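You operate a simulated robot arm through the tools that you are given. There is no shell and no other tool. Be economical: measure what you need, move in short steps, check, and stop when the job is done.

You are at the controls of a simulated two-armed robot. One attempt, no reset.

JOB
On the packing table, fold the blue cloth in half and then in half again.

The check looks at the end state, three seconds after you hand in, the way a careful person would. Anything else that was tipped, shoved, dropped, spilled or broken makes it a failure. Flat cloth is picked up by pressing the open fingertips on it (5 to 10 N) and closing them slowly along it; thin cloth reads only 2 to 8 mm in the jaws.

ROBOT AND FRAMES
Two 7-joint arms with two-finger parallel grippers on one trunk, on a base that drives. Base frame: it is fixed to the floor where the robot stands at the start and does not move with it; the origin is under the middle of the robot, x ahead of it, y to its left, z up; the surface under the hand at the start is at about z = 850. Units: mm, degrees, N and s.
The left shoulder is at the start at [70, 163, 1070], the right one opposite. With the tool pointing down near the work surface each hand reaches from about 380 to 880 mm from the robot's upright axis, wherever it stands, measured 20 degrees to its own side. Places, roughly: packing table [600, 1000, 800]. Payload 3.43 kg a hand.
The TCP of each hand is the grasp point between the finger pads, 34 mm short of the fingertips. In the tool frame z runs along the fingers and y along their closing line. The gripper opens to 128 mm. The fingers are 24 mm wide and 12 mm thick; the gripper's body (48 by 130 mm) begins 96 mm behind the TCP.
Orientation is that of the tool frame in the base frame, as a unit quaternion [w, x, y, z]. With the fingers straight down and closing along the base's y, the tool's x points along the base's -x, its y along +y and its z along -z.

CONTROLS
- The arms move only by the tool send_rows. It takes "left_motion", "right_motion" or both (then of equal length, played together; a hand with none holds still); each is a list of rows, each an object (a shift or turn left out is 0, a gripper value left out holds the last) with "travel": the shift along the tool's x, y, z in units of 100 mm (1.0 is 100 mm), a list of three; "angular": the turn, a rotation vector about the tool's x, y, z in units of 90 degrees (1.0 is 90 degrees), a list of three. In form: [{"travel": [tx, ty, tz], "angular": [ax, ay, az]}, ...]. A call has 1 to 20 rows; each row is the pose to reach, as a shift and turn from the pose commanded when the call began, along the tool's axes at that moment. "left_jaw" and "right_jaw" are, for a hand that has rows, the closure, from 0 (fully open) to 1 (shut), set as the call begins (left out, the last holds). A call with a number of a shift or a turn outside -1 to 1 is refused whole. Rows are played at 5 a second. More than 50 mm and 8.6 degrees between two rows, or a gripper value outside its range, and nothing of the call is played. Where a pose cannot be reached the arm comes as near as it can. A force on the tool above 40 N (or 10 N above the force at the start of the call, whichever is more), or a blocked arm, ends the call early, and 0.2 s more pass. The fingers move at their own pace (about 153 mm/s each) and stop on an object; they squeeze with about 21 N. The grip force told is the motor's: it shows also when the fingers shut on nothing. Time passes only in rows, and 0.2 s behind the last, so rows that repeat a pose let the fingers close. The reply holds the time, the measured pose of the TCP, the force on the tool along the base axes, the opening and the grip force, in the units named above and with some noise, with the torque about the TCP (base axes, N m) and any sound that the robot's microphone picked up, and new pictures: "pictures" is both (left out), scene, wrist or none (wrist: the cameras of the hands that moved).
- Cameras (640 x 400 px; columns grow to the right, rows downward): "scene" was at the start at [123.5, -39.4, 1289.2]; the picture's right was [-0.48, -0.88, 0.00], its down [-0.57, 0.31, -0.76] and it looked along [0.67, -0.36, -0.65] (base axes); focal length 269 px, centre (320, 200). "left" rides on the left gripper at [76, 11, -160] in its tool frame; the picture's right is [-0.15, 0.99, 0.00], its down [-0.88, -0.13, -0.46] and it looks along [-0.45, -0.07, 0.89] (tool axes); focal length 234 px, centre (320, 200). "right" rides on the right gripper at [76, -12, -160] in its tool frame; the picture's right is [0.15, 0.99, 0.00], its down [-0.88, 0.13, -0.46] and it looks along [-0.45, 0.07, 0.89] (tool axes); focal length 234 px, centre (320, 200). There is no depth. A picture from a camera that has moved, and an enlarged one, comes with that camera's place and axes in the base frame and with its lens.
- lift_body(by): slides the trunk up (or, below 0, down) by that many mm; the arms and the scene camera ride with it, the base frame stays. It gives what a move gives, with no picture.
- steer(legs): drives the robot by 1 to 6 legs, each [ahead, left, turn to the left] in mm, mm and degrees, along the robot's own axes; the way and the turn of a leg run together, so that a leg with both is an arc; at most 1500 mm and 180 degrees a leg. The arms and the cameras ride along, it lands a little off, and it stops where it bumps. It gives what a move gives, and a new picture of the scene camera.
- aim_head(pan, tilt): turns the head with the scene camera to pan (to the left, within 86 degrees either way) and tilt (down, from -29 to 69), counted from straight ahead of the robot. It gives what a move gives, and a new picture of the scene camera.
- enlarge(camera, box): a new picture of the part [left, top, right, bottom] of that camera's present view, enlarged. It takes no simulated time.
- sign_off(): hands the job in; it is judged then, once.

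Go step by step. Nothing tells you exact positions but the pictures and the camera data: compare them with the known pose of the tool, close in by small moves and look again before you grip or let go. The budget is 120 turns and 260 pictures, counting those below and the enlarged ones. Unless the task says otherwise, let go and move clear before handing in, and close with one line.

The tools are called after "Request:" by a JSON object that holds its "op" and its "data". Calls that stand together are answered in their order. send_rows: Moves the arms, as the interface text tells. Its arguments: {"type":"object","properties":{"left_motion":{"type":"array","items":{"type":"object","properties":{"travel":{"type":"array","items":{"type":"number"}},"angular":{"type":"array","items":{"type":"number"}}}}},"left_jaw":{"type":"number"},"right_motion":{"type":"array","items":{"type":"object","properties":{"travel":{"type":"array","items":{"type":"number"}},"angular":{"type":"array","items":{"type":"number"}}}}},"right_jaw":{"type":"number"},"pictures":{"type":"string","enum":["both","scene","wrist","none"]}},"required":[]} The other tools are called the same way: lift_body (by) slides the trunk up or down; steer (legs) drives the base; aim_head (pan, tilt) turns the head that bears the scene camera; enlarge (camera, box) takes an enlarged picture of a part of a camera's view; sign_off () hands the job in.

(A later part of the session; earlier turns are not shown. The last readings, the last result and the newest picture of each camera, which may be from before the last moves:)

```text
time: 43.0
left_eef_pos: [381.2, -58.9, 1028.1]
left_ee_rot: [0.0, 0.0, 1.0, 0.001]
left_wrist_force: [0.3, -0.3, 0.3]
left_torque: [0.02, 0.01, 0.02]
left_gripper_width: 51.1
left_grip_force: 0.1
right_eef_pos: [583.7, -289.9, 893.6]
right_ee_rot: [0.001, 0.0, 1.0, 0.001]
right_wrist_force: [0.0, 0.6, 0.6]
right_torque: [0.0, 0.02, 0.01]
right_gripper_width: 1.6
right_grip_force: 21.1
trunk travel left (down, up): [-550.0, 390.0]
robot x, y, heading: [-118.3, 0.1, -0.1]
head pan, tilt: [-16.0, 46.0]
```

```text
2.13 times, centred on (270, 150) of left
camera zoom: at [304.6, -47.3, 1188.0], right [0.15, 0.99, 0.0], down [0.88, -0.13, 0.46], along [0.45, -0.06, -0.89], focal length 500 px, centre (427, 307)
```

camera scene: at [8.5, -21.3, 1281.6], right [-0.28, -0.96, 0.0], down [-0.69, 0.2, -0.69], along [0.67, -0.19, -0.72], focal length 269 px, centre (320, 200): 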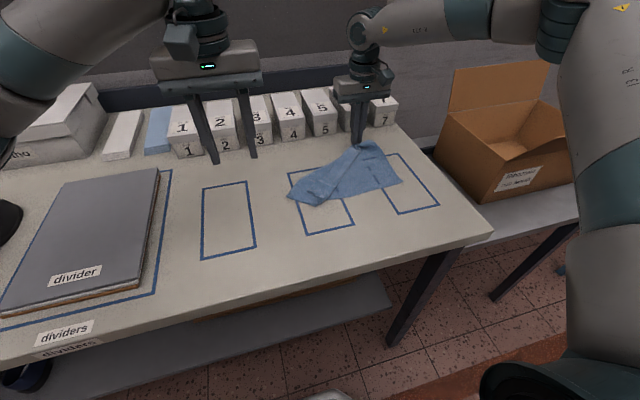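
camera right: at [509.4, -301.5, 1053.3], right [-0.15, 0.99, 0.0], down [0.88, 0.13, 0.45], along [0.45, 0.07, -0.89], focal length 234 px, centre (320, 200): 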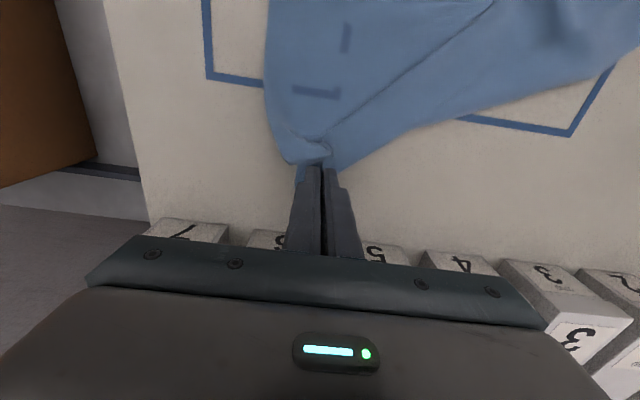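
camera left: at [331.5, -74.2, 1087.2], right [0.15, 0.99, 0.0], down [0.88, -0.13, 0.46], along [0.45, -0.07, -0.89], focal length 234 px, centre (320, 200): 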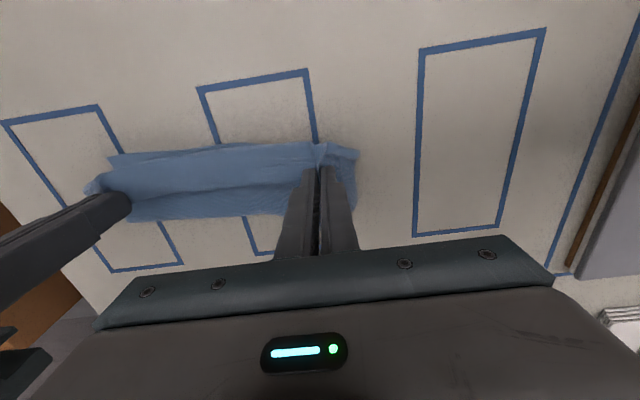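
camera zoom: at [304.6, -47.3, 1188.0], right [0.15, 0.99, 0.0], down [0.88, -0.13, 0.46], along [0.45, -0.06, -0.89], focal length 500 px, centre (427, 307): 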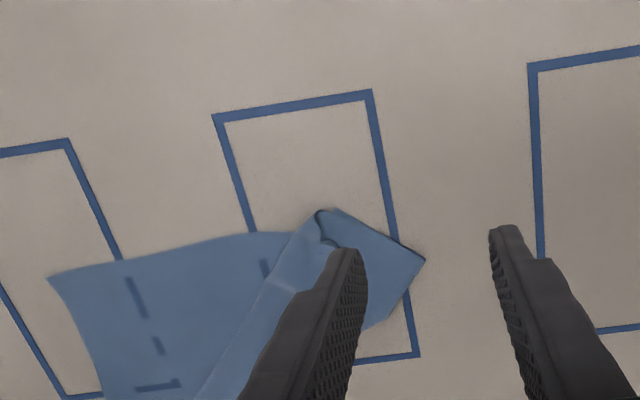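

Request:
{"op": "send_rows", "data": {"left_motion": [{"travel": [0, 0.4, 0.2]}, {"travel": [-0.1, 0.6, 0.5]}], "pictures": "none"}}

Request:
{"op": "enlarge", "data": {"camera": "left", "box": [50, 60, 290, 210]}}

```text
time: 43.6
left_eef_pos: [391.6, 3.0, 975.5]
left_ee_rot: [0.0, 0.0, 1.0, 0.0]
left_wrist_force: [-0.4, 0.1, -0.2]
left_torque: [-0.03, 0.01, 0.02]
left_gripper_width: 51.3
left_grip_force: 0.0
right_eef_pos: [584.8, -290.0, 892.7]
right_ee_rot: [-0.002, 0.0, 1.0, 0.0]
right_wrist_force: [0.2, -0.5, 0.4]
right_torque: [-0.02, 0.01, -0.04]
right_gripper_width: 1.6
right_grip_force: 21.7
trunk travel left (down, up): [-550.0, 390.0]
robot x, y, heading: [-119.4, -1.2, 0.2]
head pan, tilt: [-16.0, 46.0]
```

```text
2.67 times, centred on (170, 135) of left
camera zoom: at [315.0, 15.2, 1134.2], right [0.15, 0.99, 0.0], down [0.88, -0.13, 0.46], along [0.45, -0.07, -0.89], focal length 624 px, centre (720, 373)
```

zoom: 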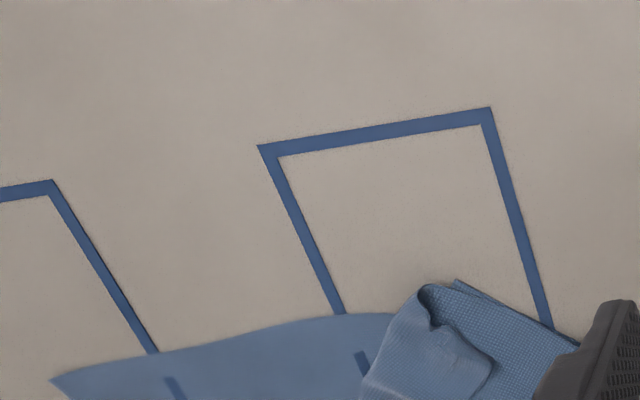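

Request:
{"op": "enlarge", "data": {"camera": "scene", "box": [280, 160, 344, 210]}}

Request:
{"op": "enlarge", "data": {"camera": "scene", "box": [330, 130, 410, 190]}}

```text
8.00 times, centred on (312, 185) of scene
camera zoom: at [9.0, -21.1, 1281.6], right [-0.28, -0.96, 0.0], down [-0.69, 0.2, -0.69], along [0.67, -0.19, -0.72], focal length 2150 px, centre (384, 320)
```

zoom: 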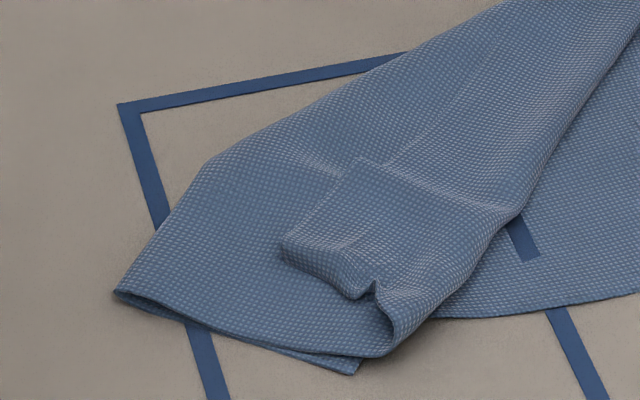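

```text
6.67 times, centred on (370, 160) of scene
camera zoom: at [9.0, -21.1, 1281.6], right [-0.28, -0.96, 0.0], down [-0.69, 0.2, -0.69], along [0.67, -0.19, -0.72], focal length 1792 px, centre (-13, 467)
```

zoom: 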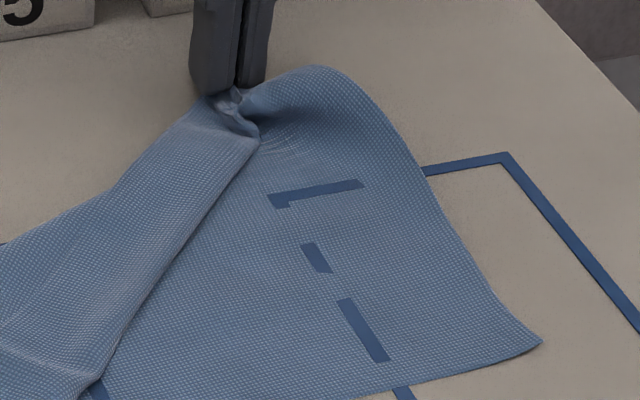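

I can see corner A's flap now: A is at about (439, −115) and the flap is centred near (444, −138). I'll try a light, narrow pinch on that top flap only with the left hand.

Request:
{"op": "send_rows", "data": {"left_motion": [{"travel": [-0.1, -0.4, 0.0]}, {"travel": [-0.3, -0.8, 0.1]}, {"travel": [-0.4, -1.0, 0.2]}], "left_jaw": 0.81, "pictures": "none"}}

Request:
{"op": "send_rows", "data": {"left_motion": [{"travel": [-0.05, -0.2, 0.1]}, {"travel": [-0.11, -0.4, 0.4]}, {"travel": [-0.11, -0.4, 0.63]}], "pictures": "wrist"}}

Request:
{"op": "enlarge", "data": {"camera": "scene", "box": [270, 140, 366, 215]}}

```text
time: 44.4
left_eef_pos: [431.4, -96.4, 956.2]
left_ee_rot: [0.001, 0.0, 1.0, -0.001]
left_wrist_force: [0.5, -0.3, -0.1]
left_torque: [0.02, 0.0, -0.01]
left_gripper_width: 24.6
left_grip_force: 0.2
right_eef_pos: [584.5, -289.3, 892.8]
right_ee_rot: [-0.001, 0.001, 1.0, 0.001]
right_wrist_force: [1.2, 0.7, -0.4]
right_torque: [-0.03, 0.02, 0.01]
right_gripper_width: 1.6
right_grip_force: 21.0
trunk travel left (down, up): [-550.0, 390.0]
robot x, y, heading: [-117.3, -0.0, -0.0]
head pan, tilt: [-16.0, 46.0]
```

```text
time: 45.2
left_eef_pos: [440.8, -136.7, 892.3]
left_ee_rot: [0.0, 0.0, 1.0, 0.0]
left_wrist_force: [-0.5, -0.1, 0.9]
left_torque: [-0.01, 0.03, 0.03]
left_gripper_width: 24.4
left_grip_force: 0.0
right_eef_pos: [584.6, -288.3, 893.9]
right_ee_rot: [-0.001, 0.0, 1.0, 0.0]
right_wrist_force: [-0.4, 0.0, -0.5]
right_torque: [-0.01, 0.0, -0.02]
right_gripper_width: 1.8
right_grip_force: 21.2
trunk travel left (down, up): [-550.0, 390.0]
robot x, y, heading: [-121.1, -1.8, -0.1]
head pan, tilt: [-16.0, 46.0]
camera left: at [364.4, -125.0, 1052.2], right [0.15, 0.99, 0.0], down [0.88, -0.13, 0.46], along [0.45, -0.07, -0.89], focal length 234 px, centre (320, 200)
```

left: 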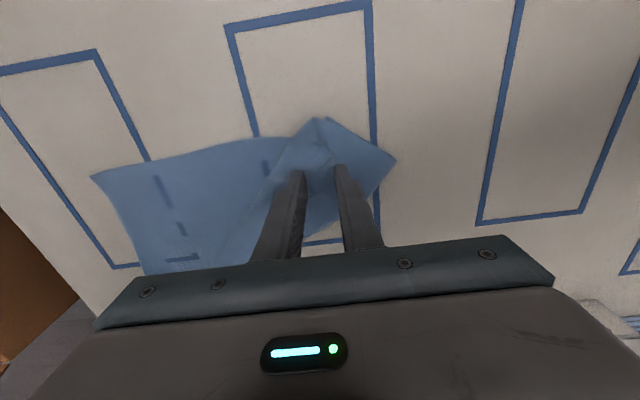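

```text
5.33 times, centred on (318, 178) of scene
camera zoom: at [8.4, -20.8, 1281.7], right [-0.28, -0.96, 0.0], down [-0.69, 0.2, -0.69], along [0.67, -0.19, -0.72], focal length 1433 px, centre (331, 320)
```

zoom: 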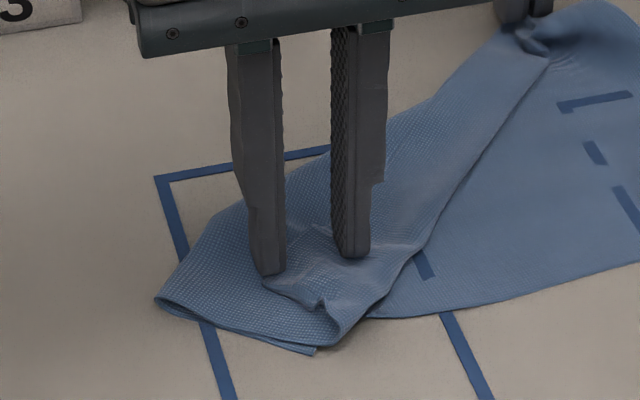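

The fingers straddle the flap. I'll make a small shift, then descend in half-millimetre steps to a light touch.

Request:
{"op": "send_rows", "data": {"left_motion": [{"travel": [0.04, -0.03, 0.0]}, {"travel": [0.04, -0.03, 0.02]}, {"travel": [0.04, -0.03, 0.03]}], "pictures": "none"}}

Request:
{"op": "send_rows", "data": {"left_motion": [{"travel": [0, 0, 0.01]}, {"travel": [0, 0, 0.01]}], "pictures": "none"}}

```text
time: 46.0
left_eef_pos: [436.0, -140.2, 889.5]
left_ee_rot: [0.0, 0.001, 1.0, 0.0]
left_wrist_force: [-0.2, 0.4, 0.3]
left_torque: [0.03, 0.0, -0.01]
left_gripper_width: 24.5
left_grip_force: 0.1
right_eef_pos: [584.5, -288.9, 893.9]
right_ee_rot: [0.0, 0.0, 1.0, 0.0]
right_wrist_force: [0.4, -0.6, -0.9]
right_torque: [-0.02, 0.01, 0.0]
right_gripper_width: 1.7
right_grip_force: 20.4
trunk travel left (down, up): [-550.0, 390.0]
robot x, y, heading: [-115.4, 3.2, 0.1]
head pan, tilt: [-16.0, 46.0]
```

```text
time: 46.6
left_eef_pos: [435.0, -140.7, 889.4]
left_ee_rot: [0.0, 0.001, 1.0, 0.001]
left_wrist_force: [0.0, 0.3, 0.9]
left_torque: [-0.03, 0.01, 0.01]
left_gripper_width: 24.6
left_grip_force: 0.1
right_eef_pos: [585.3, -288.9, 893.6]
right_ee_rot: [-0.001, 0.0, 1.0, 0.0]
right_wrist_force: [0.2, -0.8, 0.4]
right_torque: [0.01, 0.0, -0.01]
right_gripper_width: 1.9
right_grip_force: 20.9
trunk travel left (down, up): [-550.0, 390.0]
robot x, y, heading: [-121.6, 2.4, 0.0]
head pan, tilt: [-16.0, 46.0]
```

Request:
{"op": "send_rows", "data": {"left_motion": [{"travel": [0, 0, 0.015]}, {"travel": [0, 0, 0.015]}], "pictures": "none"}}

Request:
{"op": "send_rows", "data": {"left_motion": [{"travel": [0, 0, 0.006]}, {"travel": [0, 0, 0.006]}], "pictures": "none"}}

```text
time: 47.2
left_eef_pos: [435.7, -140.9, 887.1]
left_ee_rot: [0.0, 0.0, 1.0, 0.001]
left_wrist_force: [0.7, -1.2, 0.1]
left_torque: [-0.03, 0.01, -0.01]
left_gripper_width: 24.4
left_grip_force: 0.0
right_eef_pos: [584.4, -288.8, 893.1]
right_ee_rot: [0.0, 0.0, 1.0, 0.0]
right_wrist_force: [0.2, 1.0, 0.8]
right_torque: [0.0, -0.01, -0.01]
right_gripper_width: 1.6
right_grip_force: 21.0
trunk travel left (down, up): [-550.0, 390.0]
robot x, y, heading: [-120.3, -1.1, 0.2]
head pan, tilt: [-16.0, 46.0]
```

```text
time: 47.8
left_eef_pos: [437.0, -139.3, 886.6]
left_ee_rot: [0.0, 0.0, 1.0, 0.0]
left_wrist_force: [1.4, -0.1, 2.3]
left_torque: [-0.01, -0.04, -0.02]
left_gripper_width: 23.9
left_grip_force: 0.0
right_eef_pos: [584.3, -289.3, 892.7]
right_ee_rot: [0.0, 0.0, 1.0, 0.0]
right_wrist_force: [0.7, 0.4, -0.4]
right_torque: [-0.01, -0.01, 0.01]
right_gripper_width: 1.8
right_grip_force: 20.8
trunk travel left (down, up): [-550.0, 390.0]
robot x, y, heading: [-117.3, -0.1, 0.1]
head pan, tilt: [-16.0, 46.0]
```

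Touching with about 2 N; now I close slowly.

Request:
{"op": "send_rows", "data": {"left_motion": [{"travel": [0, 0, 0]}, {"travel": [0, 0, 0]}], "left_jaw": 0.87, "pictures": "none"}}

Request:
{"op": "send_rows", "data": {"left_motion": [{"travel": [0, 0, 0]}, {"travel": [0, 0, 0]}], "left_jaw": 0.93, "pictures": "none"}}

Request:
{"op": "send_rows", "data": {"left_motion": [{"travel": [0, 0, 0]}, {"travel": [0, 0, 0]}, {"travel": [0, 0, 0]}], "left_jaw": 1.0, "pictures": "none"}}

Request:
{"op": "enlarge", "data": {"camera": "scene", "box": [270, 140, 366, 215]}}

```text
time: 48.4
left_eef_pos: [436.2, -140.6, 887.3]
left_ee_rot: [0.0, 0.0, 1.0, -0.001]
left_wrist_force: [-0.5, -0.1, 3.8]
left_torque: [-0.01, -0.03, 0.02]
left_gripper_width: 16.3
left_grip_force: 0.0
right_eef_pos: [583.7, -288.6, 894.1]
right_ee_rot: [0.0, 0.0, 1.0, 0.0]
right_wrist_force: [0.2, 0.0, -0.5]
right_torque: [-0.02, -0.02, 0.02]
right_gripper_width: 1.6
right_grip_force: 21.1
trunk travel left (down, up): [-550.0, 390.0]
robot x, y, heading: [-119.8, -0.5, -0.1]
head pan, tilt: [-16.0, 46.0]
```

```text
time: 49.0
left_eef_pos: [435.0, -139.6, 886.7]
left_ee_rot: [0.001, 0.0, 1.0, 0.0]
left_wrist_force: [0.6, 0.0, 4.8]
left_torque: [0.01, 0.07, 0.06]
left_gripper_width: 8.7
left_grip_force: 0.0
right_eef_pos: [583.3, -289.8, 892.9]
right_ee_rot: [0.001, 0.001, 1.0, 0.0]
right_wrist_force: [-0.4, 0.4, -0.1]
right_torque: [-0.01, 0.0, -0.02]
right_gripper_width: 1.7
right_grip_force: 21.1
trunk travel left (down, up): [-550.0, 390.0]
robot x, y, heading: [-119.6, -0.3, -0.0]
head pan, tilt: [-16.0, 46.0]
```

```text
time: 49.8
left_eef_pos: [436.2, -140.7, 887.3]
left_ee_rot: [0.0, 0.0, 1.0, 0.0]
left_wrist_force: [0.2, 0.2, 5.4]
left_torque: [0.01, 0.04, 0.02]
left_gripper_width: 1.9
left_grip_force: 21.6
right_eef_pos: [584.1, -289.9, 893.4]
right_ee_rot: [0.0, 0.0, 1.0, 0.0]
right_wrist_force: [-0.7, 0.4, 0.0]
right_torque: [0.01, -0.02, -0.02]
right_gripper_width: 1.9
right_grip_force: 21.0
trunk travel left (down, up): [-550.0, 390.0]
robot x, y, heading: [-114.9, 3.6, 0.1]
head pan, tilt: [-16.0, 46.0]
```

```text
5.33 times, centred on (318, 178) of scene
camera zoom: at [7.7, -21.0, 1281.7], right [-0.28, -0.96, 0.0], down [-0.69, 0.2, -0.69], along [0.67, -0.19, -0.72], focal length 1433 px, centre (331, 320)
```

zoom: 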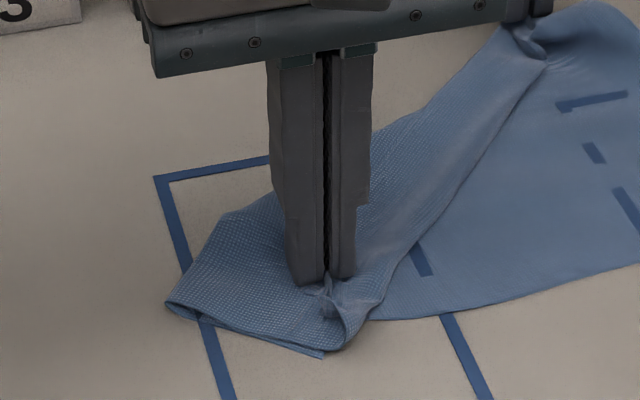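

It reads 1.9 mm: a single layer. I'll lift and move it towards corner A's home at +x, +y.

Request:
{"op": "send_rows", "data": {"left_motion": [{"travel": [0, 0, -0.15]}, {"travel": [-0.1, 0.05, -0.35]}, {"travel": [-0.25, 0.15, -0.55]}, {"travel": [-0.45, 0.25, -0.65]}], "pictures": "none"}}

Request:
{"op": "enlarge", "data": {"camera": "scene", "box": [240, 110, 440, 235]}}

```text
time: 50.8
left_eef_pos: [481.3, -115.0, 951.9]
left_ee_rot: [0.0, 0.0, 1.0, 0.0]
left_wrist_force: [-0.3, -1.1, 0.0]
left_torque: [-0.06, 0.01, -0.02]
left_gripper_width: 2.0
left_grip_force: 20.8
right_eef_pos: [584.5, -289.0, 893.2]
right_ee_rot: [-0.001, 0.0, 1.0, 0.001]
right_wrist_force: [-0.1, 1.3, 0.6]
right_torque: [0.04, -0.03, 0.03]
right_gripper_width: 1.7
right_grip_force: 21.3
trunk travel left (down, up): [-550.0, 390.0]
robot x, y, heading: [-120.9, -2.1, -0.1]
head pan, tilt: [-16.0, 46.0]
```

```text
3.20 times, centred on (340, 172) of scene
camera zoom: at [8.4, -21.1, 1281.6], right [-0.28, -0.96, 0.0], down [-0.69, 0.2, -0.69], along [0.67, -0.19, -0.72], focal length 860 px, centre (256, 288)
```

zoom: 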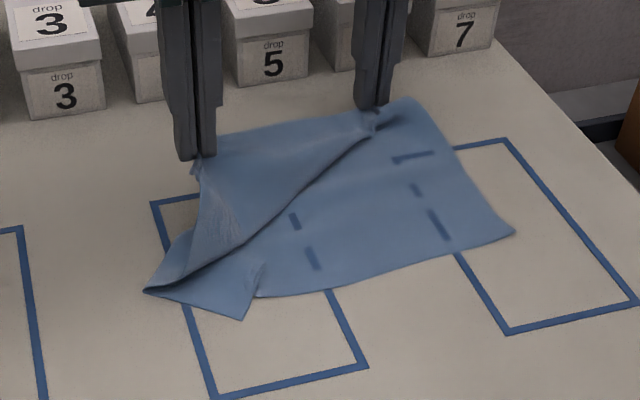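

It worked. I'll carry on to the far-left home position.

Request:
{"op": "send_rows", "data": {"left_motion": [{"travel": [-0.3, 0.15, -0.05]}, {"travel": [-0.6, 0.3, 0]}, {"travel": [-0.85, 0.4, 0.05]}, {"travel": [-1.0, 0.45, 0.1]}], "pictures": "none"}}

Request:
{"op": "enlarge", "data": {"camera": "scene", "box": [240, 110, 440, 235]}}

```text
time: 51.8
left_eef_pos: [581.8, -70.8, 943.0]
left_ee_rot: [0.0, 0.001, 1.0, -0.001]
left_wrist_force: [0.4, -15.1, -4.3]
left_torque: [-0.48, 0.05, -0.06]
left_gripper_width: 1.9
left_grip_force: 21.3
right_eef_pos: [585.5, -288.6, 893.8]
right_ee_rot: [0.0, -0.001, 1.0, 0.002]
right_wrist_force: [0.2, 15.2, 3.6]
right_torque: [0.56, 0.06, -0.1]
right_gripper_width: 1.8
right_grip_force: 20.9
trunk travel left (down, up): [-550.0, 390.0]
robot x, y, heading: [-118.0, 0.5, 0.2]
head pan, tilt: [-16.0, 46.0]
```

```text
3.20 times, centred on (340, 172) of scene
camera zoom: at [8.5, -21.4, 1281.6], right [-0.28, -0.96, 0.0], down [-0.69, 0.2, -0.69], along [0.67, -0.19, -0.72], focal length 860 px, centre (256, 288)
```

zoom: 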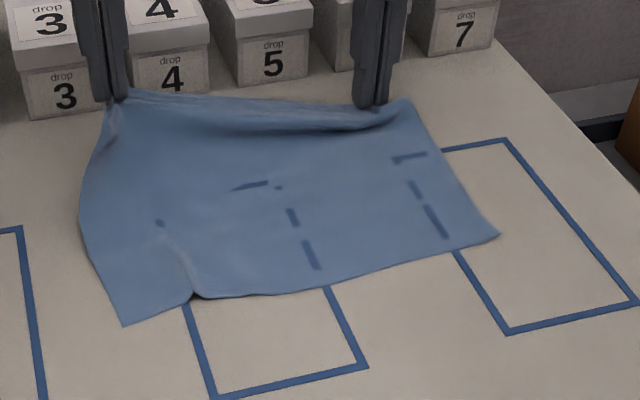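

Corner A is home and the cloth is nearly flat again, with a wrinkle near the near-left corner. I'll ease the tension and raise both hands level so that the sheet hangs and straightens.

Request:
{"op": "send_rows", "data": {"left_motion": [{"travel": [0.0, -0.02, -0.1]}, {"travel": [0.02, -0.03, -0.2]}, {"travel": [0.06, -0.03, -0.35]}, {"travel": [0.1, -0.03, -0.5]}], "right_motion": [{"travel": [0.0, 0.02, -0.25]}, {"travel": [0.02, 0.03, -0.5]}, {"travel": [0.06, 0.03, -0.75]}, {"travel": [0.1, 0.03, -1.0]}], "pictures": "wrist"}}

Request:
{"op": "enlarge", "data": {"camera": "scene", "box": [240, 110, 440, 235]}}

```text
time: 52.8
left_eef_pos: [570.8, -71.5, 993.8]
left_ee_rot: [0.001, -0.001, 1.0, 0.001]
left_wrist_force: [-1.0, -0.3, 0.1]
left_torque: [-0.04, -0.03, 0.01]
left_gripper_width: 1.6
left_grip_force: 20.7
right_eef_pos: [572.9, -286.6, 993.1]
right_ee_rot: [0.0, 0.0, 1.0, 0.0]
right_wrist_force: [-0.1, 1.0, 0.0]
right_torque: [0.01, 0.01, 0.02]
right_gripper_width: 1.8
right_grip_force: 21.0
trunk travel left (down, up): [-550.0, 390.0]
robot x, y, heading: [-119.8, -3.1, -0.1]
head pan, tilt: [-16.0, 46.0]
camera right: at [497.7, -298.3, 1153.7], right [-0.15, 0.99, 0.0], down [0.88, 0.13, 0.46], along [0.45, 0.07, -0.89], focal length 234 px, centre (320, 200)
camera left: at [494.1, -60.7, 1152.6], right [0.14, 0.99, 0.0], down [0.88, -0.13, 0.46], along [0.45, -0.07, -0.89], focal length 234 px, centre (320, 200)
```

right: 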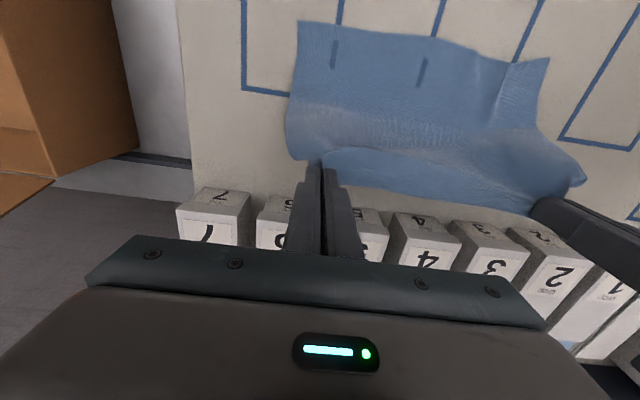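
left: 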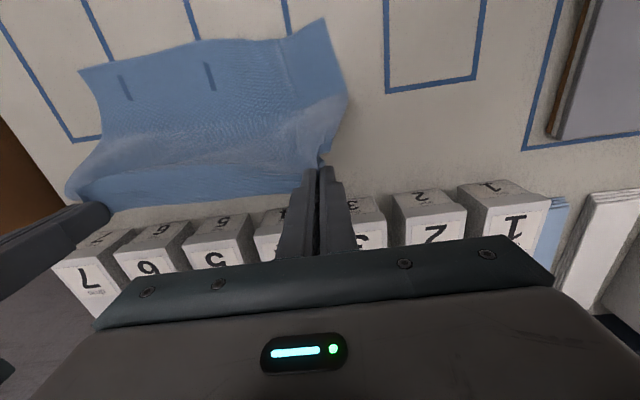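

```text
3.20 times, centred on (340, 172) of scene
camera zoom: at [7.3, -21.0, 1281.7], right [-0.28, -0.96, 0.0], down [-0.69, 0.2, -0.69], along [0.67, -0.19, -0.72], focal length 860 px, centre (256, 288)
```

zoom: 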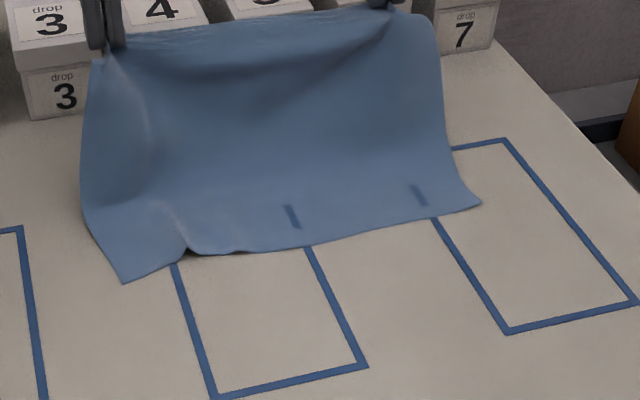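

The wrinkle persists, so I'll lift the sheet right off the table to hang freely from both corners, moving back to about x=500.

Request:
{"op": "send_rows", "data": {"left_motion": [{"travel": [0.2, 0.0, -0.3]}, {"travel": [0.4, 0, -0.6]}, {"travel": [0.6, 0, -0.85]}, {"travel": [0.8, 0, -1.0]}], "right_motion": [{"travel": [0.2, 0.0, -0.3]}, {"travel": [0.4, 0, -0.6]}, {"travel": [0.6, 0, -0.85]}, {"travel": [0.8, 0, -1.0]}], "pictures": "none"}}

Request:
{"op": "send_rows", "data": {"left_motion": [{"travel": [0.1, 0.02, -0.2]}, {"travel": [0.2, 0.03, -0.4]}, {"travel": [0.2, 0.03, -0.4]}, {"travel": [0.2, 0.03, -0.4]}, {"travel": [0.2, 0.03, -0.4]}], "right_motion": [{"travel": [0.1, -0.02, -0.2]}, {"travel": [0.2, -0.03, -0.4]}, {"travel": [0.2, -0.03, -0.4]}, {"travel": [0.2, -0.03, -0.4]}, {"travel": [0.2, -0.03, -0.4]}]}}

```text
time: 53.8
left_eef_pos: [490.2, -72.8, 1093.4]
left_ee_rot: [0.0, 0.001, 1.0, 0.001]
left_wrist_force: [-1.1, -0.2, 0.0]
left_torque: [0.0, -0.03, -0.04]
left_gripper_width: 1.8
left_grip_force: 21.4
right_eef_pos: [490.8, -286.9, 1094.2]
right_ee_rot: [0.0, 0.0, 1.0, 0.0]
right_wrist_force: [-1.2, 0.8, 0.0]
right_torque: [0.01, -0.06, -0.01]
right_gripper_width: 1.8
right_grip_force: 21.3
trunk travel left (down, up): [-550.0, 390.0]
robot x, y, heading: [-116.4, -2.1, 0.1]
head pan, tilt: [-16.0, 46.0]
```

```text
time: 55.0
left_eef_pos: [472.3, -70.7, 1132.8]
left_ee_rot: [0.001, 0.0, 1.0, 0.0]
left_wrist_force: [-1.0, -7.8, -0.1]
left_torque: [-0.29, 0.02, -0.05]
left_gripper_width: 1.8
left_grip_force: 20.8
right_eef_pos: [473.8, -291.4, 1132.6]
right_ee_rot: [-0.001, 0.0, 1.0, 0.001]
right_wrist_force: [-0.3, 8.6, -0.3]
right_torque: [0.3, 0.01, -0.01]
right_gripper_width: 1.7
right_grip_force: 20.7
trunk travel left (down, up): [-550.0, 390.0]
robot x, y, heading: [-117.7, -0.2, -0.2]
head pan, tilt: [-16.0, 46.0]
camera scene: at [8.5, -21.3, 1281.6], right [-0.28, -0.96, 0.0], down [-0.69, 0.2, -0.69], along [0.67, -0.19, -0.72], focal length 269 px, centre (320, 200)
camera right: at [398.7, -302.8, 1292.6], right [-0.15, 0.99, 0.0], down [0.88, 0.13, 0.46], along [0.45, 0.07, -0.89], focal length 234 px, centre (320, 200)
camera left: at [396.1, -59.1, 1292.5], right [0.15, 0.99, 0.0], down [0.88, -0.13, 0.46], along [0.45, -0.07, -0.89], focal length 234 px, centre (320, 200)
```

scene: 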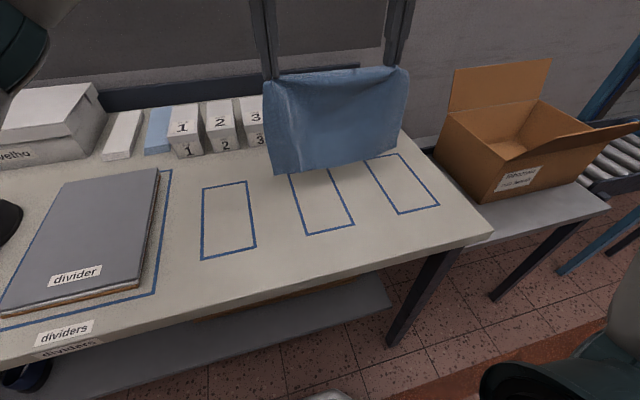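
right: 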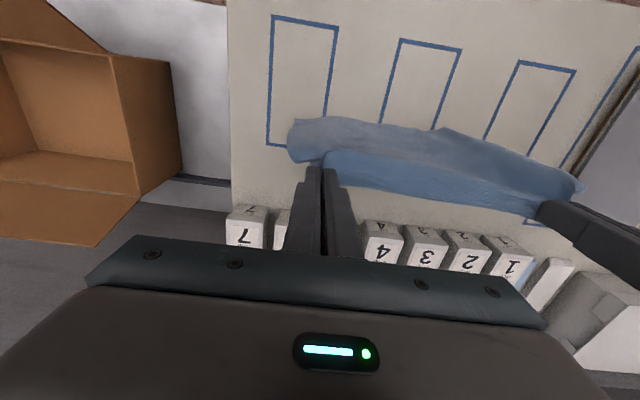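
left: 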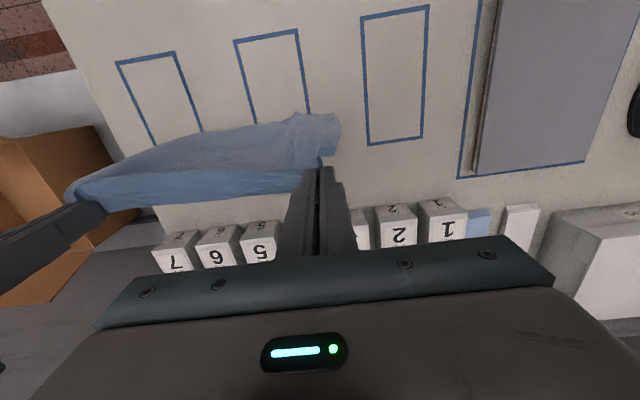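

The sheet hangs freely. The ruck makes the cloth leave the grips towards −x, so it's better to lay the bottom half down towards me and then fold the held edge away towards +x. First I move out to x≈545.

Request:
{"op": "send_rows", "data": {"left_motion": [{"travel": [-0.15, -0.01, 0]}, {"travel": [-0.35, -0.02, 0]}, {"travel": [-0.55, -0.02, 0]}, {"travel": [-0.7, -0.02, 0.05]}, {"travel": [-0.75, -0.02, 0.1]}, {"travel": [-0.75, -0.02, 0.1]}, {"travel": [-0.75, -0.02, 0.1]}, {"travel": [-0.75, -0.02, 0.1]}], "right_motion": [{"travel": [-0.15, 0.01, 0]}, {"travel": [-0.35, 0.02, 0]}, {"travel": [-0.55, 0.02, 0]}, {"travel": [-0.7, 0.02, 0.05]}, {"travel": [-0.75, 0.02, 0.1]}, {"travel": [-0.75, 0.02, 0.1]}, {"travel": [-0.75, 0.02, 0.1]}, {"travel": [-0.75, 0.02, 0.1]}], "pictures": "scene"}}

Request:
{"op": "enlarge", "data": {"camera": "scene", "box": [220, 40, 460, 190]}}

```text
time: 56.8
left_eef_pos: [544.8, -71.7, 1122.7]
left_ee_rot: [0.0, -0.001, 1.0, -0.001]
left_wrist_force: [-0.1, -1.1, 0.2]
left_torque: [-0.03, 0.03, 0.0]
left_gripper_width: 2.1
left_grip_force: 20.9
right_eef_pos: [548.7, -287.4, 1122.0]
right_ee_rot: [-0.001, 0.0, 1.0, 0.0]
right_wrist_force: [0.0, 1.1, -0.1]
right_torque: [0.08, -0.02, 0.0]
right_gripper_width: 1.6
right_grip_force: 20.7
trunk travel left (down, up): [-550.0, 390.0]
robot x, y, heading: [-118.6, 3.8, -0.0]
head pan, tilt: [-16.0, 46.0]
camera scene: at [8.1, -21.2, 1281.7], right [-0.28, -0.96, 0.0], down [-0.69, 0.2, -0.69], along [0.67, -0.19, -0.72], focal length 269 px, centre (320, 200)
```

scene: 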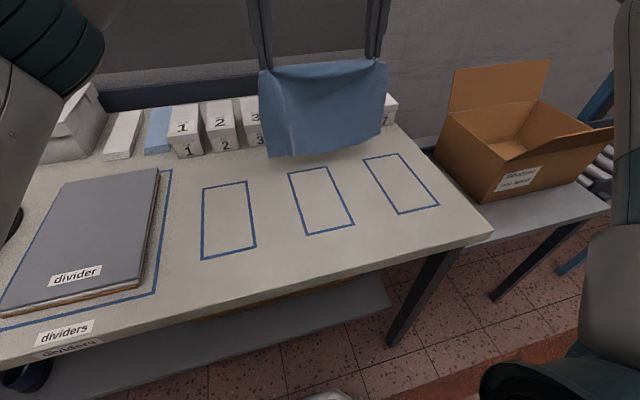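

```text
2.67 times, centred on (340, 115) of scene
camera zoom: at [8.1, -21.2, 1281.7], right [-0.28, -0.96, 0.0], down [-0.69, 0.2, -0.69], along [0.67, -0.19, -0.72], focal length 717 px, centre (267, 427)
```

zoom: 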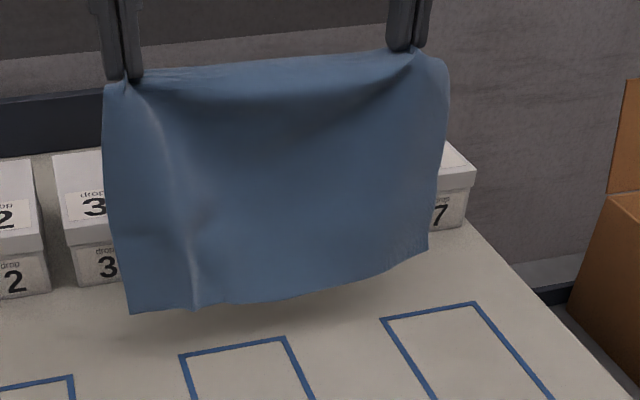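

It hangs flat with its lower edge about 46 mm above the table. I'll lower it until the edge touches, then move towards me while lowering to lay the bottom half.

Request:
{"op": "send_rows", "data": {"left_motion": [{"travel": [0, 0, 0.15]}, {"travel": [0, 0, 0.3]}, {"travel": [0, 0, 0.45]}, {"travel": [0.12, 0, 0.55]}, {"travel": [0.24, 0, 0.66]}, {"travel": [0.36, 0, 0.77]}, {"travel": [0.48, 0, 0.88]}, {"travel": [0.6, 0, 0.97]}], "right_motion": [{"travel": [0, 0, 0.15]}, {"travel": [0.02, 0, 0.3]}, {"travel": [0.03, 0, 0.45]}, {"travel": [0.15, 0, 0.55]}, {"travel": [0.27, 0, 0.66]}, {"travel": [0.39, 0, 0.77]}, {"travel": [0.51, 0, 0.88]}, {"travel": [0.63, 0, 0.97]}], "pictures": "wrist"}}

Request:
{"op": "enlarge", "data": {"camera": "scene", "box": [220, 70, 460, 220]}}

```text
time: 58.6
left_eef_pos: [485.5, -71.6, 1025.7]
left_ee_rot: [0.0, 0.0, 1.0, 0.0]
left_wrist_force: [0.6, -2.2, 0.3]
left_torque: [-0.04, 0.03, 0.0]
left_gripper_width: 1.8
left_grip_force: 20.8
right_eef_pos: [484.8, -287.0, 1024.1]
right_ee_rot: [0.0, 0.0, 1.0, 0.0]
right_wrist_force: [0.2, 2.1, -0.6]
right_torque: [0.08, -0.03, -0.01]
right_gripper_width: 1.9
right_grip_force: 21.4
trunk travel left (down, up): [-550.0, 390.0]
robot x, y, heading: [-118.9, 0.6, 0.3]
head pan, tilt: [-16.0, 46.0]
camera right: at [409.9, -299.3, 1185.6], right [-0.15, 0.99, 0.0], down [0.88, 0.13, 0.46], along [0.45, 0.07, -0.89], focal length 234 px, centre (320, 200)
camera left: at [408.3, -59.8, 1185.7], right [0.15, 0.99, 0.0], down [0.88, -0.13, 0.46], along [0.45, -0.07, -0.89], focal length 234 px, centre (320, 200)
```

right: 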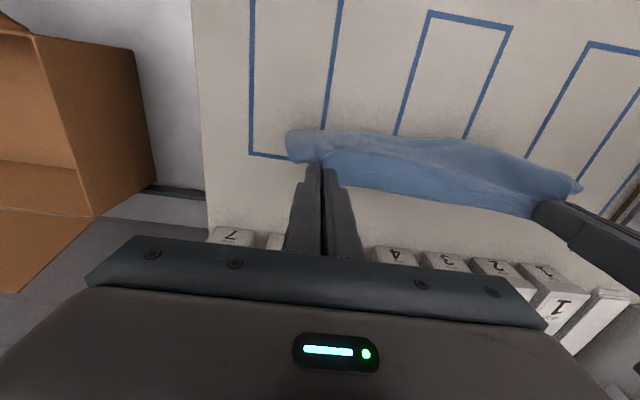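
left: 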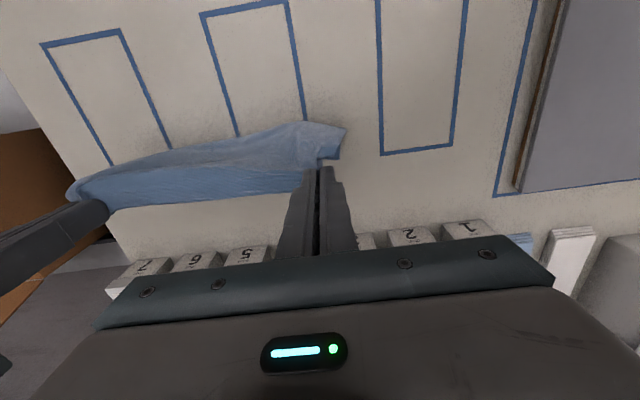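

```text
2.67 times, centred on (340, 145) of scene
camera zoom: at [7.9, -21.2, 1281.7], right [-0.28, -0.96, 0.0], down [-0.69, 0.2, -0.69], along [0.67, -0.19, -0.72], focal length 717 px, centre (267, 347)
```

zoom: 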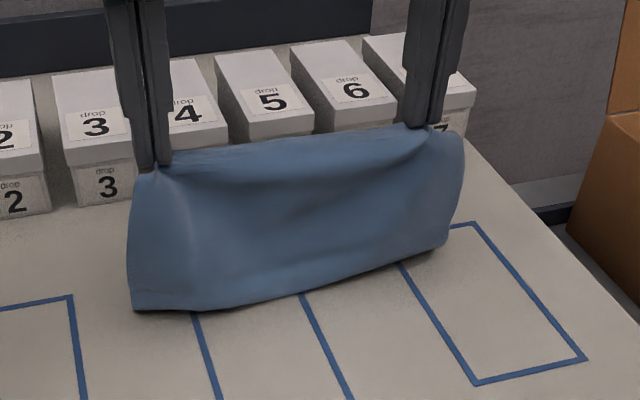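

Request:
{"op": "send_rows", "data": {"left_motion": [{"travel": [0.14, 0, 0.12]}, {"travel": [0.28, 0, 0.24]}, {"travel": [0.42, 0, 0.35]}, {"travel": [0.55, 0, 0.46]}], "right_motion": [{"travel": [0.14, 0, 0.12]}, {"travel": [0.28, 0, 0.24]}, {"travel": [0.42, 0, 0.35]}, {"travel": [0.55, 0, 0.46]}], "pictures": "wrist"}}

Request:
{"op": "enlarge", "data": {"camera": "scene", "box": [220, 90, 460, 240]}}

```text
time: 59.6
left_eef_pos: [430.4, -69.6, 980.2]
left_ee_rot: [0.0, 0.0, 1.0, 0.0]
left_wrist_force: [-1.1, -2.1, -0.6]
left_torque: [-0.12, 0.0, -0.05]
left_gripper_width: 2.0
left_grip_force: 20.9
right_eef_pos: [429.9, -288.1, 980.2]
right_ee_rot: [0.0, 0.001, 1.0, 0.001]
right_wrist_force: [0.8, 3.0, 0.7]
right_torque: [0.11, -0.03, 0.02]
right_gripper_width: 1.5
right_grip_force: 20.6
trunk travel left (down, up): [-550.0, 390.0]
robot x, y, heading: [-120.8, 4.9, 0.2]
head pan, tilt: [-16.0, 46.0]
camera right: at [355.1, -299.2, 1140.5], right [-0.15, 0.99, 0.0], down [0.88, 0.13, 0.46], along [0.45, 0.07, -0.89], focal length 234 px, centre (320, 200)
camera left: at [354.3, -58.7, 1139.0], right [0.15, 0.99, 0.0], down [0.88, -0.13, 0.46], along [0.45, -0.07, -0.89], focal length 234 px, centre (320, 200)
```

right: 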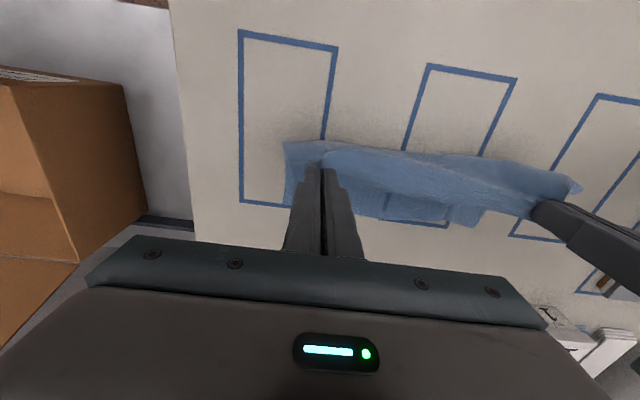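
left: 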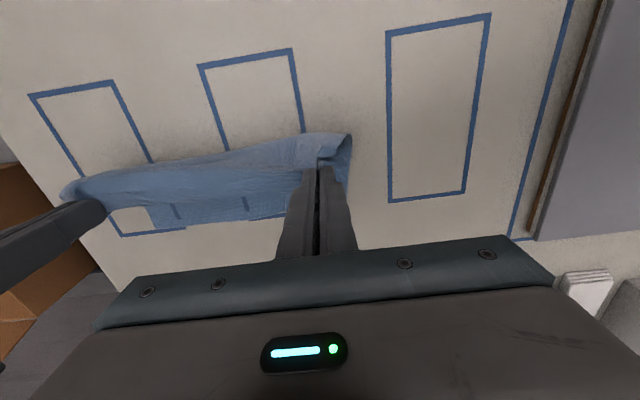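

```text
2.67 times, centred on (340, 165) of scene
camera zoom: at [8.0, -21.1, 1281.7], right [-0.28, -0.96, 0.0], down [-0.69, 0.2, -0.69], along [0.67, -0.19, -0.72], focal length 717 px, centre (267, 293)
```

zoom: 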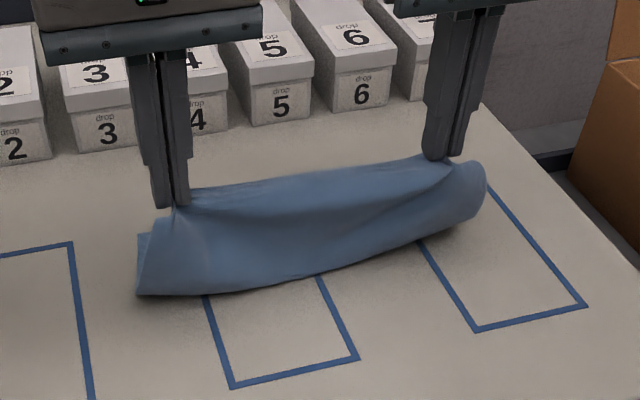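

The loose edge now lies on the table at x≈508, with the bulge towards me at about x≈430. I'll continue back to x≈398 so that half of the sheet lies flat.

Request:
{"op": "send_rows", "data": {"left_motion": [{"travel": [0.1, 0, 0.0]}, {"travel": [0.2, 0, 0.01]}, {"travel": [0.32, 0, 0.03]}, {"travel": [0.32, 0, 0.03]}], "right_motion": [{"travel": [0.1, 0, 0.0]}, {"travel": [0.2, 0, 0.01]}, {"travel": [0.32, 0, 0.03]}, {"travel": [0.32, 0, 0.03]}], "pictures": "wrist"}}

Request:
{"op": "enlarge", "data": {"camera": "scene", "box": [220, 90, 460, 240]}}

```text
time: 60.6
left_eef_pos: [399.1, -70.6, 977.0]
left_ee_rot: [0.0, 0.0, 1.0, 0.001]
left_wrist_force: [0.1, -1.8, 0.8]
left_torque: [-0.06, 0.02, 0.0]
left_gripper_width: 1.8
left_grip_force: 20.9
right_eef_pos: [399.3, -287.0, 977.3]
right_ee_rot: [0.001, 0.0, 1.0, 0.0]
right_wrist_force: [-0.6, 1.8, 0.5]
right_torque: [0.03, 0.01, 0.0]
right_gripper_width: 1.9
right_grip_force: 20.9
trunk travel left (down, up): [-550.0, 390.0]
robot x, y, heading: [-119.6, -5.0, -0.2]
head pan, tilt: [-16.0, 46.0]
camera right: at [324.0, -298.6, 1137.4], right [-0.15, 0.99, 0.0], down [0.88, 0.13, 0.46], along [0.45, 0.07, -0.89], focal length 234 px, centre (320, 200)
camera left: at [323.0, -59.3, 1136.1], right [0.15, 0.99, 0.0], down [0.88, -0.13, 0.46], along [0.45, -0.07, -0.89], focal length 234 px, centre (320, 200)
```

right: 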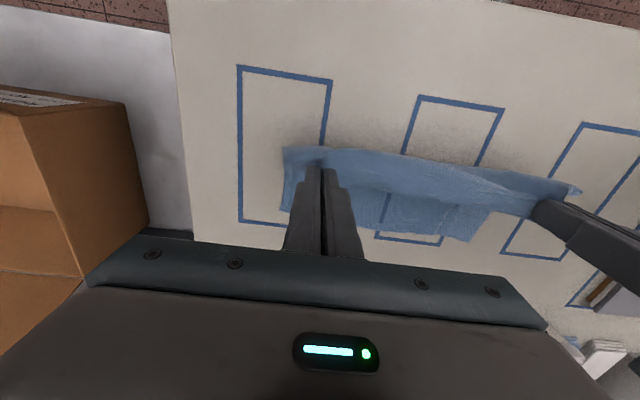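
left: 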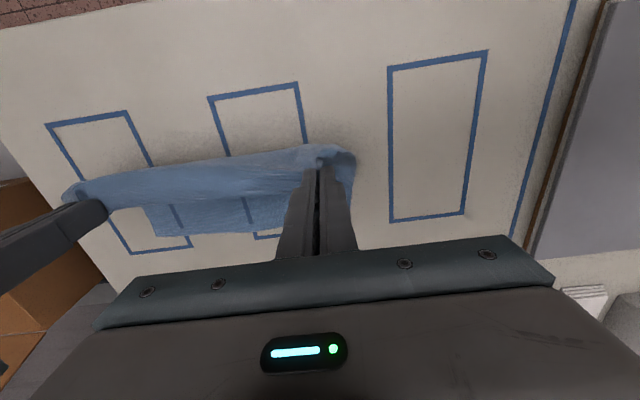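

```text
2.67 times, centred on (340, 165) of scene
camera zoom: at [8.6, -21.1, 1281.6], right [-0.28, -0.96, 0.0], down [-0.69, 0.2, -0.69], along [0.67, -0.19, -0.72], focal length 717 px, centre (267, 293)
```

zoom: 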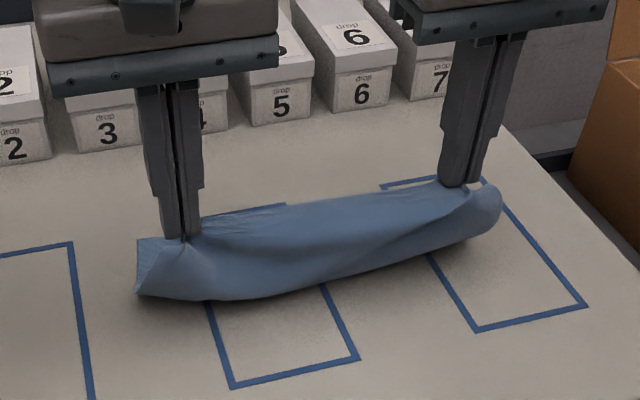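

Request:
{"op": "send_rows", "data": {"left_motion": [{"travel": [0.1, 0, 0.1]}, {"travel": [0.2, 0, 0.2]}, {"travel": [0.3, 0, 0.32]}, {"travel": [0.4, 0, 0.42]}, {"travel": [0.4, 0, 0.42]}], "right_motion": [{"travel": [0.1, 0, 0.1]}, {"travel": [0.2, 0, 0.2]}, {"travel": [0.3, 0, 0.32]}, {"travel": [0.4, 0, 0.42]}, {"travel": [0.4, 0, 0.42]}], "pictures": "wrist"}}

Request:
{"op": "enlarge", "data": {"camera": "scene", "box": [220, 90, 460, 240]}}

```text
time: 61.8
left_eef_pos: [357.9, -69.8, 936.3]
left_ee_rot: [-0.001, 0.0, 1.0, 0.0]
left_wrist_force: [-0.2, -2.7, -0.1]
left_torque: [-0.07, -0.01, 0.0]
left_gripper_width: 2.1
left_grip_force: 21.0
right_eef_pos: [358.9, -286.4, 934.1]
right_ee_rot: [0.0, 0.0, 1.0, 0.0]
right_wrist_force: [-0.8, 3.0, -0.8]
right_torque: [0.06, 0.01, 0.01]
right_gripper_width: 1.8
right_grip_force: 20.8
trunk travel left (down, up): [-550.0, 390.0]
robot x, y, heading: [-120.9, 2.6, -0.1]
head pan, tilt: [-16.0, 46.0]
camera right: at [284.1, -298.7, 1094.7], right [-0.15, 0.99, 0.0], down [0.88, 0.13, 0.46], along [0.45, 0.07, -0.89], focal length 234 px, centre (320, 200)
camera left: at [283.1, -58.9, 1095.4], right [0.15, 0.99, 0.0], down [0.88, -0.13, 0.46], along [0.45, -0.07, -0.89], focal length 234 px, centre (320, 200)
```

right: 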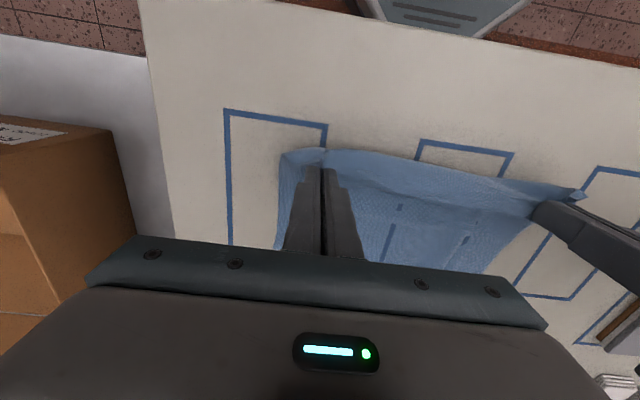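
left: 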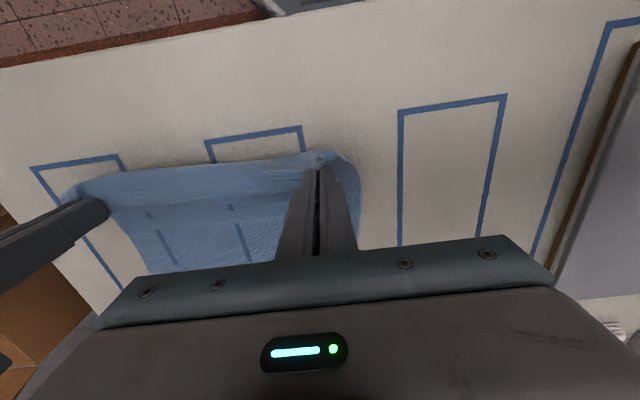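

```text
2.67 times, centred on (340, 165) of scene
camera zoom: at [8.3, -21.1, 1281.6], right [-0.28, -0.96, 0.0], down [-0.69, 0.2, -0.69], along [0.67, -0.19, -0.72], focal length 717 px, centre (267, 293)
```

zoom: 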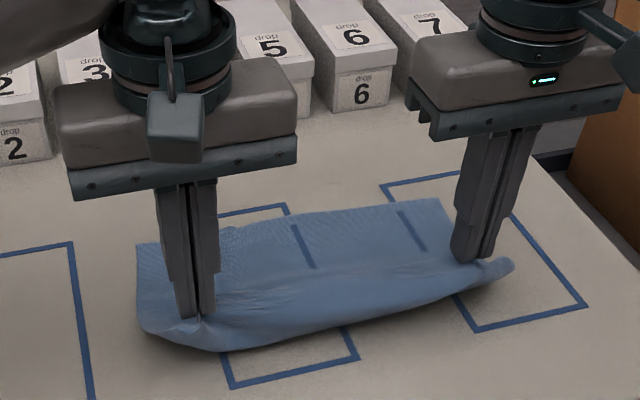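

The sheet lies flat with its free edge at x≈485–501 (turned about 3°) and my held edge is at the near side. Now I fold the held edge up and over towards +x.

Request:
{"op": "send_rows", "data": {"left_motion": [{"travel": [-0.04, 0, -0.18]}, {"travel": [-0.14, -0.01, -0.32]}, {"travel": [-0.32, -0.02, -0.38]}, {"travel": [-0.54, -0.03, -0.36]}, {"travel": [-0.75, -0.04, -0.27]}], "right_motion": [{"travel": [-0.03, 0, -0.18]}, {"travel": [-0.1, -0.01, -0.32]}, {"travel": [-0.26, -0.02, -0.38]}, {"travel": [-0.44, -0.03, -0.36]}, {"travel": [-0.63, -0.04, -0.27]}], "pictures": "wrist"}}

Request:
{"op": "enlarge", "data": {"camera": "scene", "box": [220, 90, 460, 240]}}

```text
time: 63.0
left_eef_pos: [434.2, -76.8, 960.0]
left_ee_rot: [-0.001, 0.0, 1.0, 0.0]
left_wrist_force: [0.2, -2.2, 0.5]
left_torque: [-0.05, 0.01, -0.03]
left_gripper_width: 2.0
left_grip_force: 21.0
right_eef_pos: [423.5, -290.4, 960.3]
right_ee_rot: [-0.002, -0.001, 1.0, -0.001]
right_wrist_force: [-0.3, 1.4, -0.5]
right_torque: [0.03, 0.02, -0.03]
right_gripper_width: 1.9
right_grip_force: 21.6
trunk travel left (down, up): [-550.0, 390.0]
robot x, y, heading: [-120.8, -0.1, 0.1]
head pan, tilt: [-16.0, 46.0]
camera right: at [349.1, -303.0, 1120.6], right [-0.15, 0.99, 0.0], down [0.88, 0.13, 0.45], along [0.45, 0.07, -0.89], focal length 234 px, centre (320, 200)
camera left: at [358.8, -65.5, 1119.9], right [0.15, 0.99, 0.0], down [0.88, -0.13, 0.45], along [0.45, -0.07, -0.89], focal length 234 px, centre (320, 200)
```

right: 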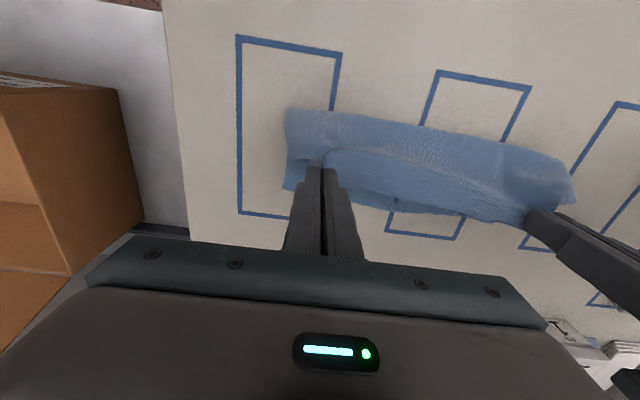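
left: 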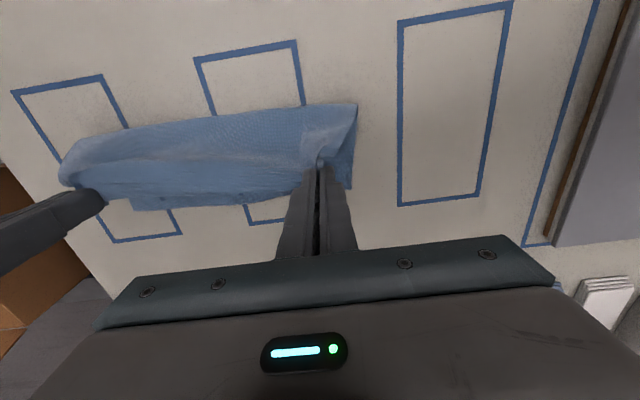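

```text
2.67 times, centred on (340, 165) of scene
camera zoom: at [9.7, -21.4, 1281.5], right [-0.28, -0.96, 0.0], down [-0.69, 0.2, -0.69], along [0.67, -0.19, -0.72], focal length 717 px, centre (267, 293)
```

zoom: 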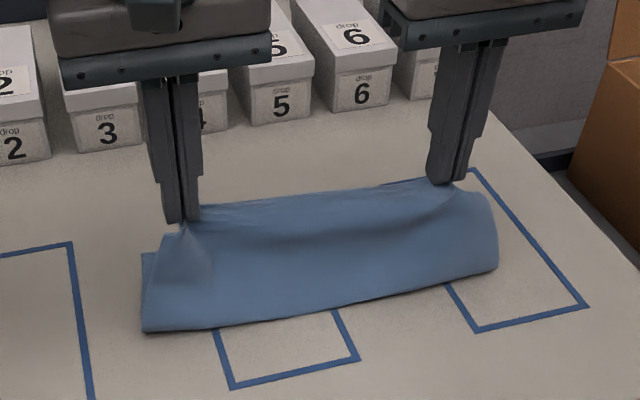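

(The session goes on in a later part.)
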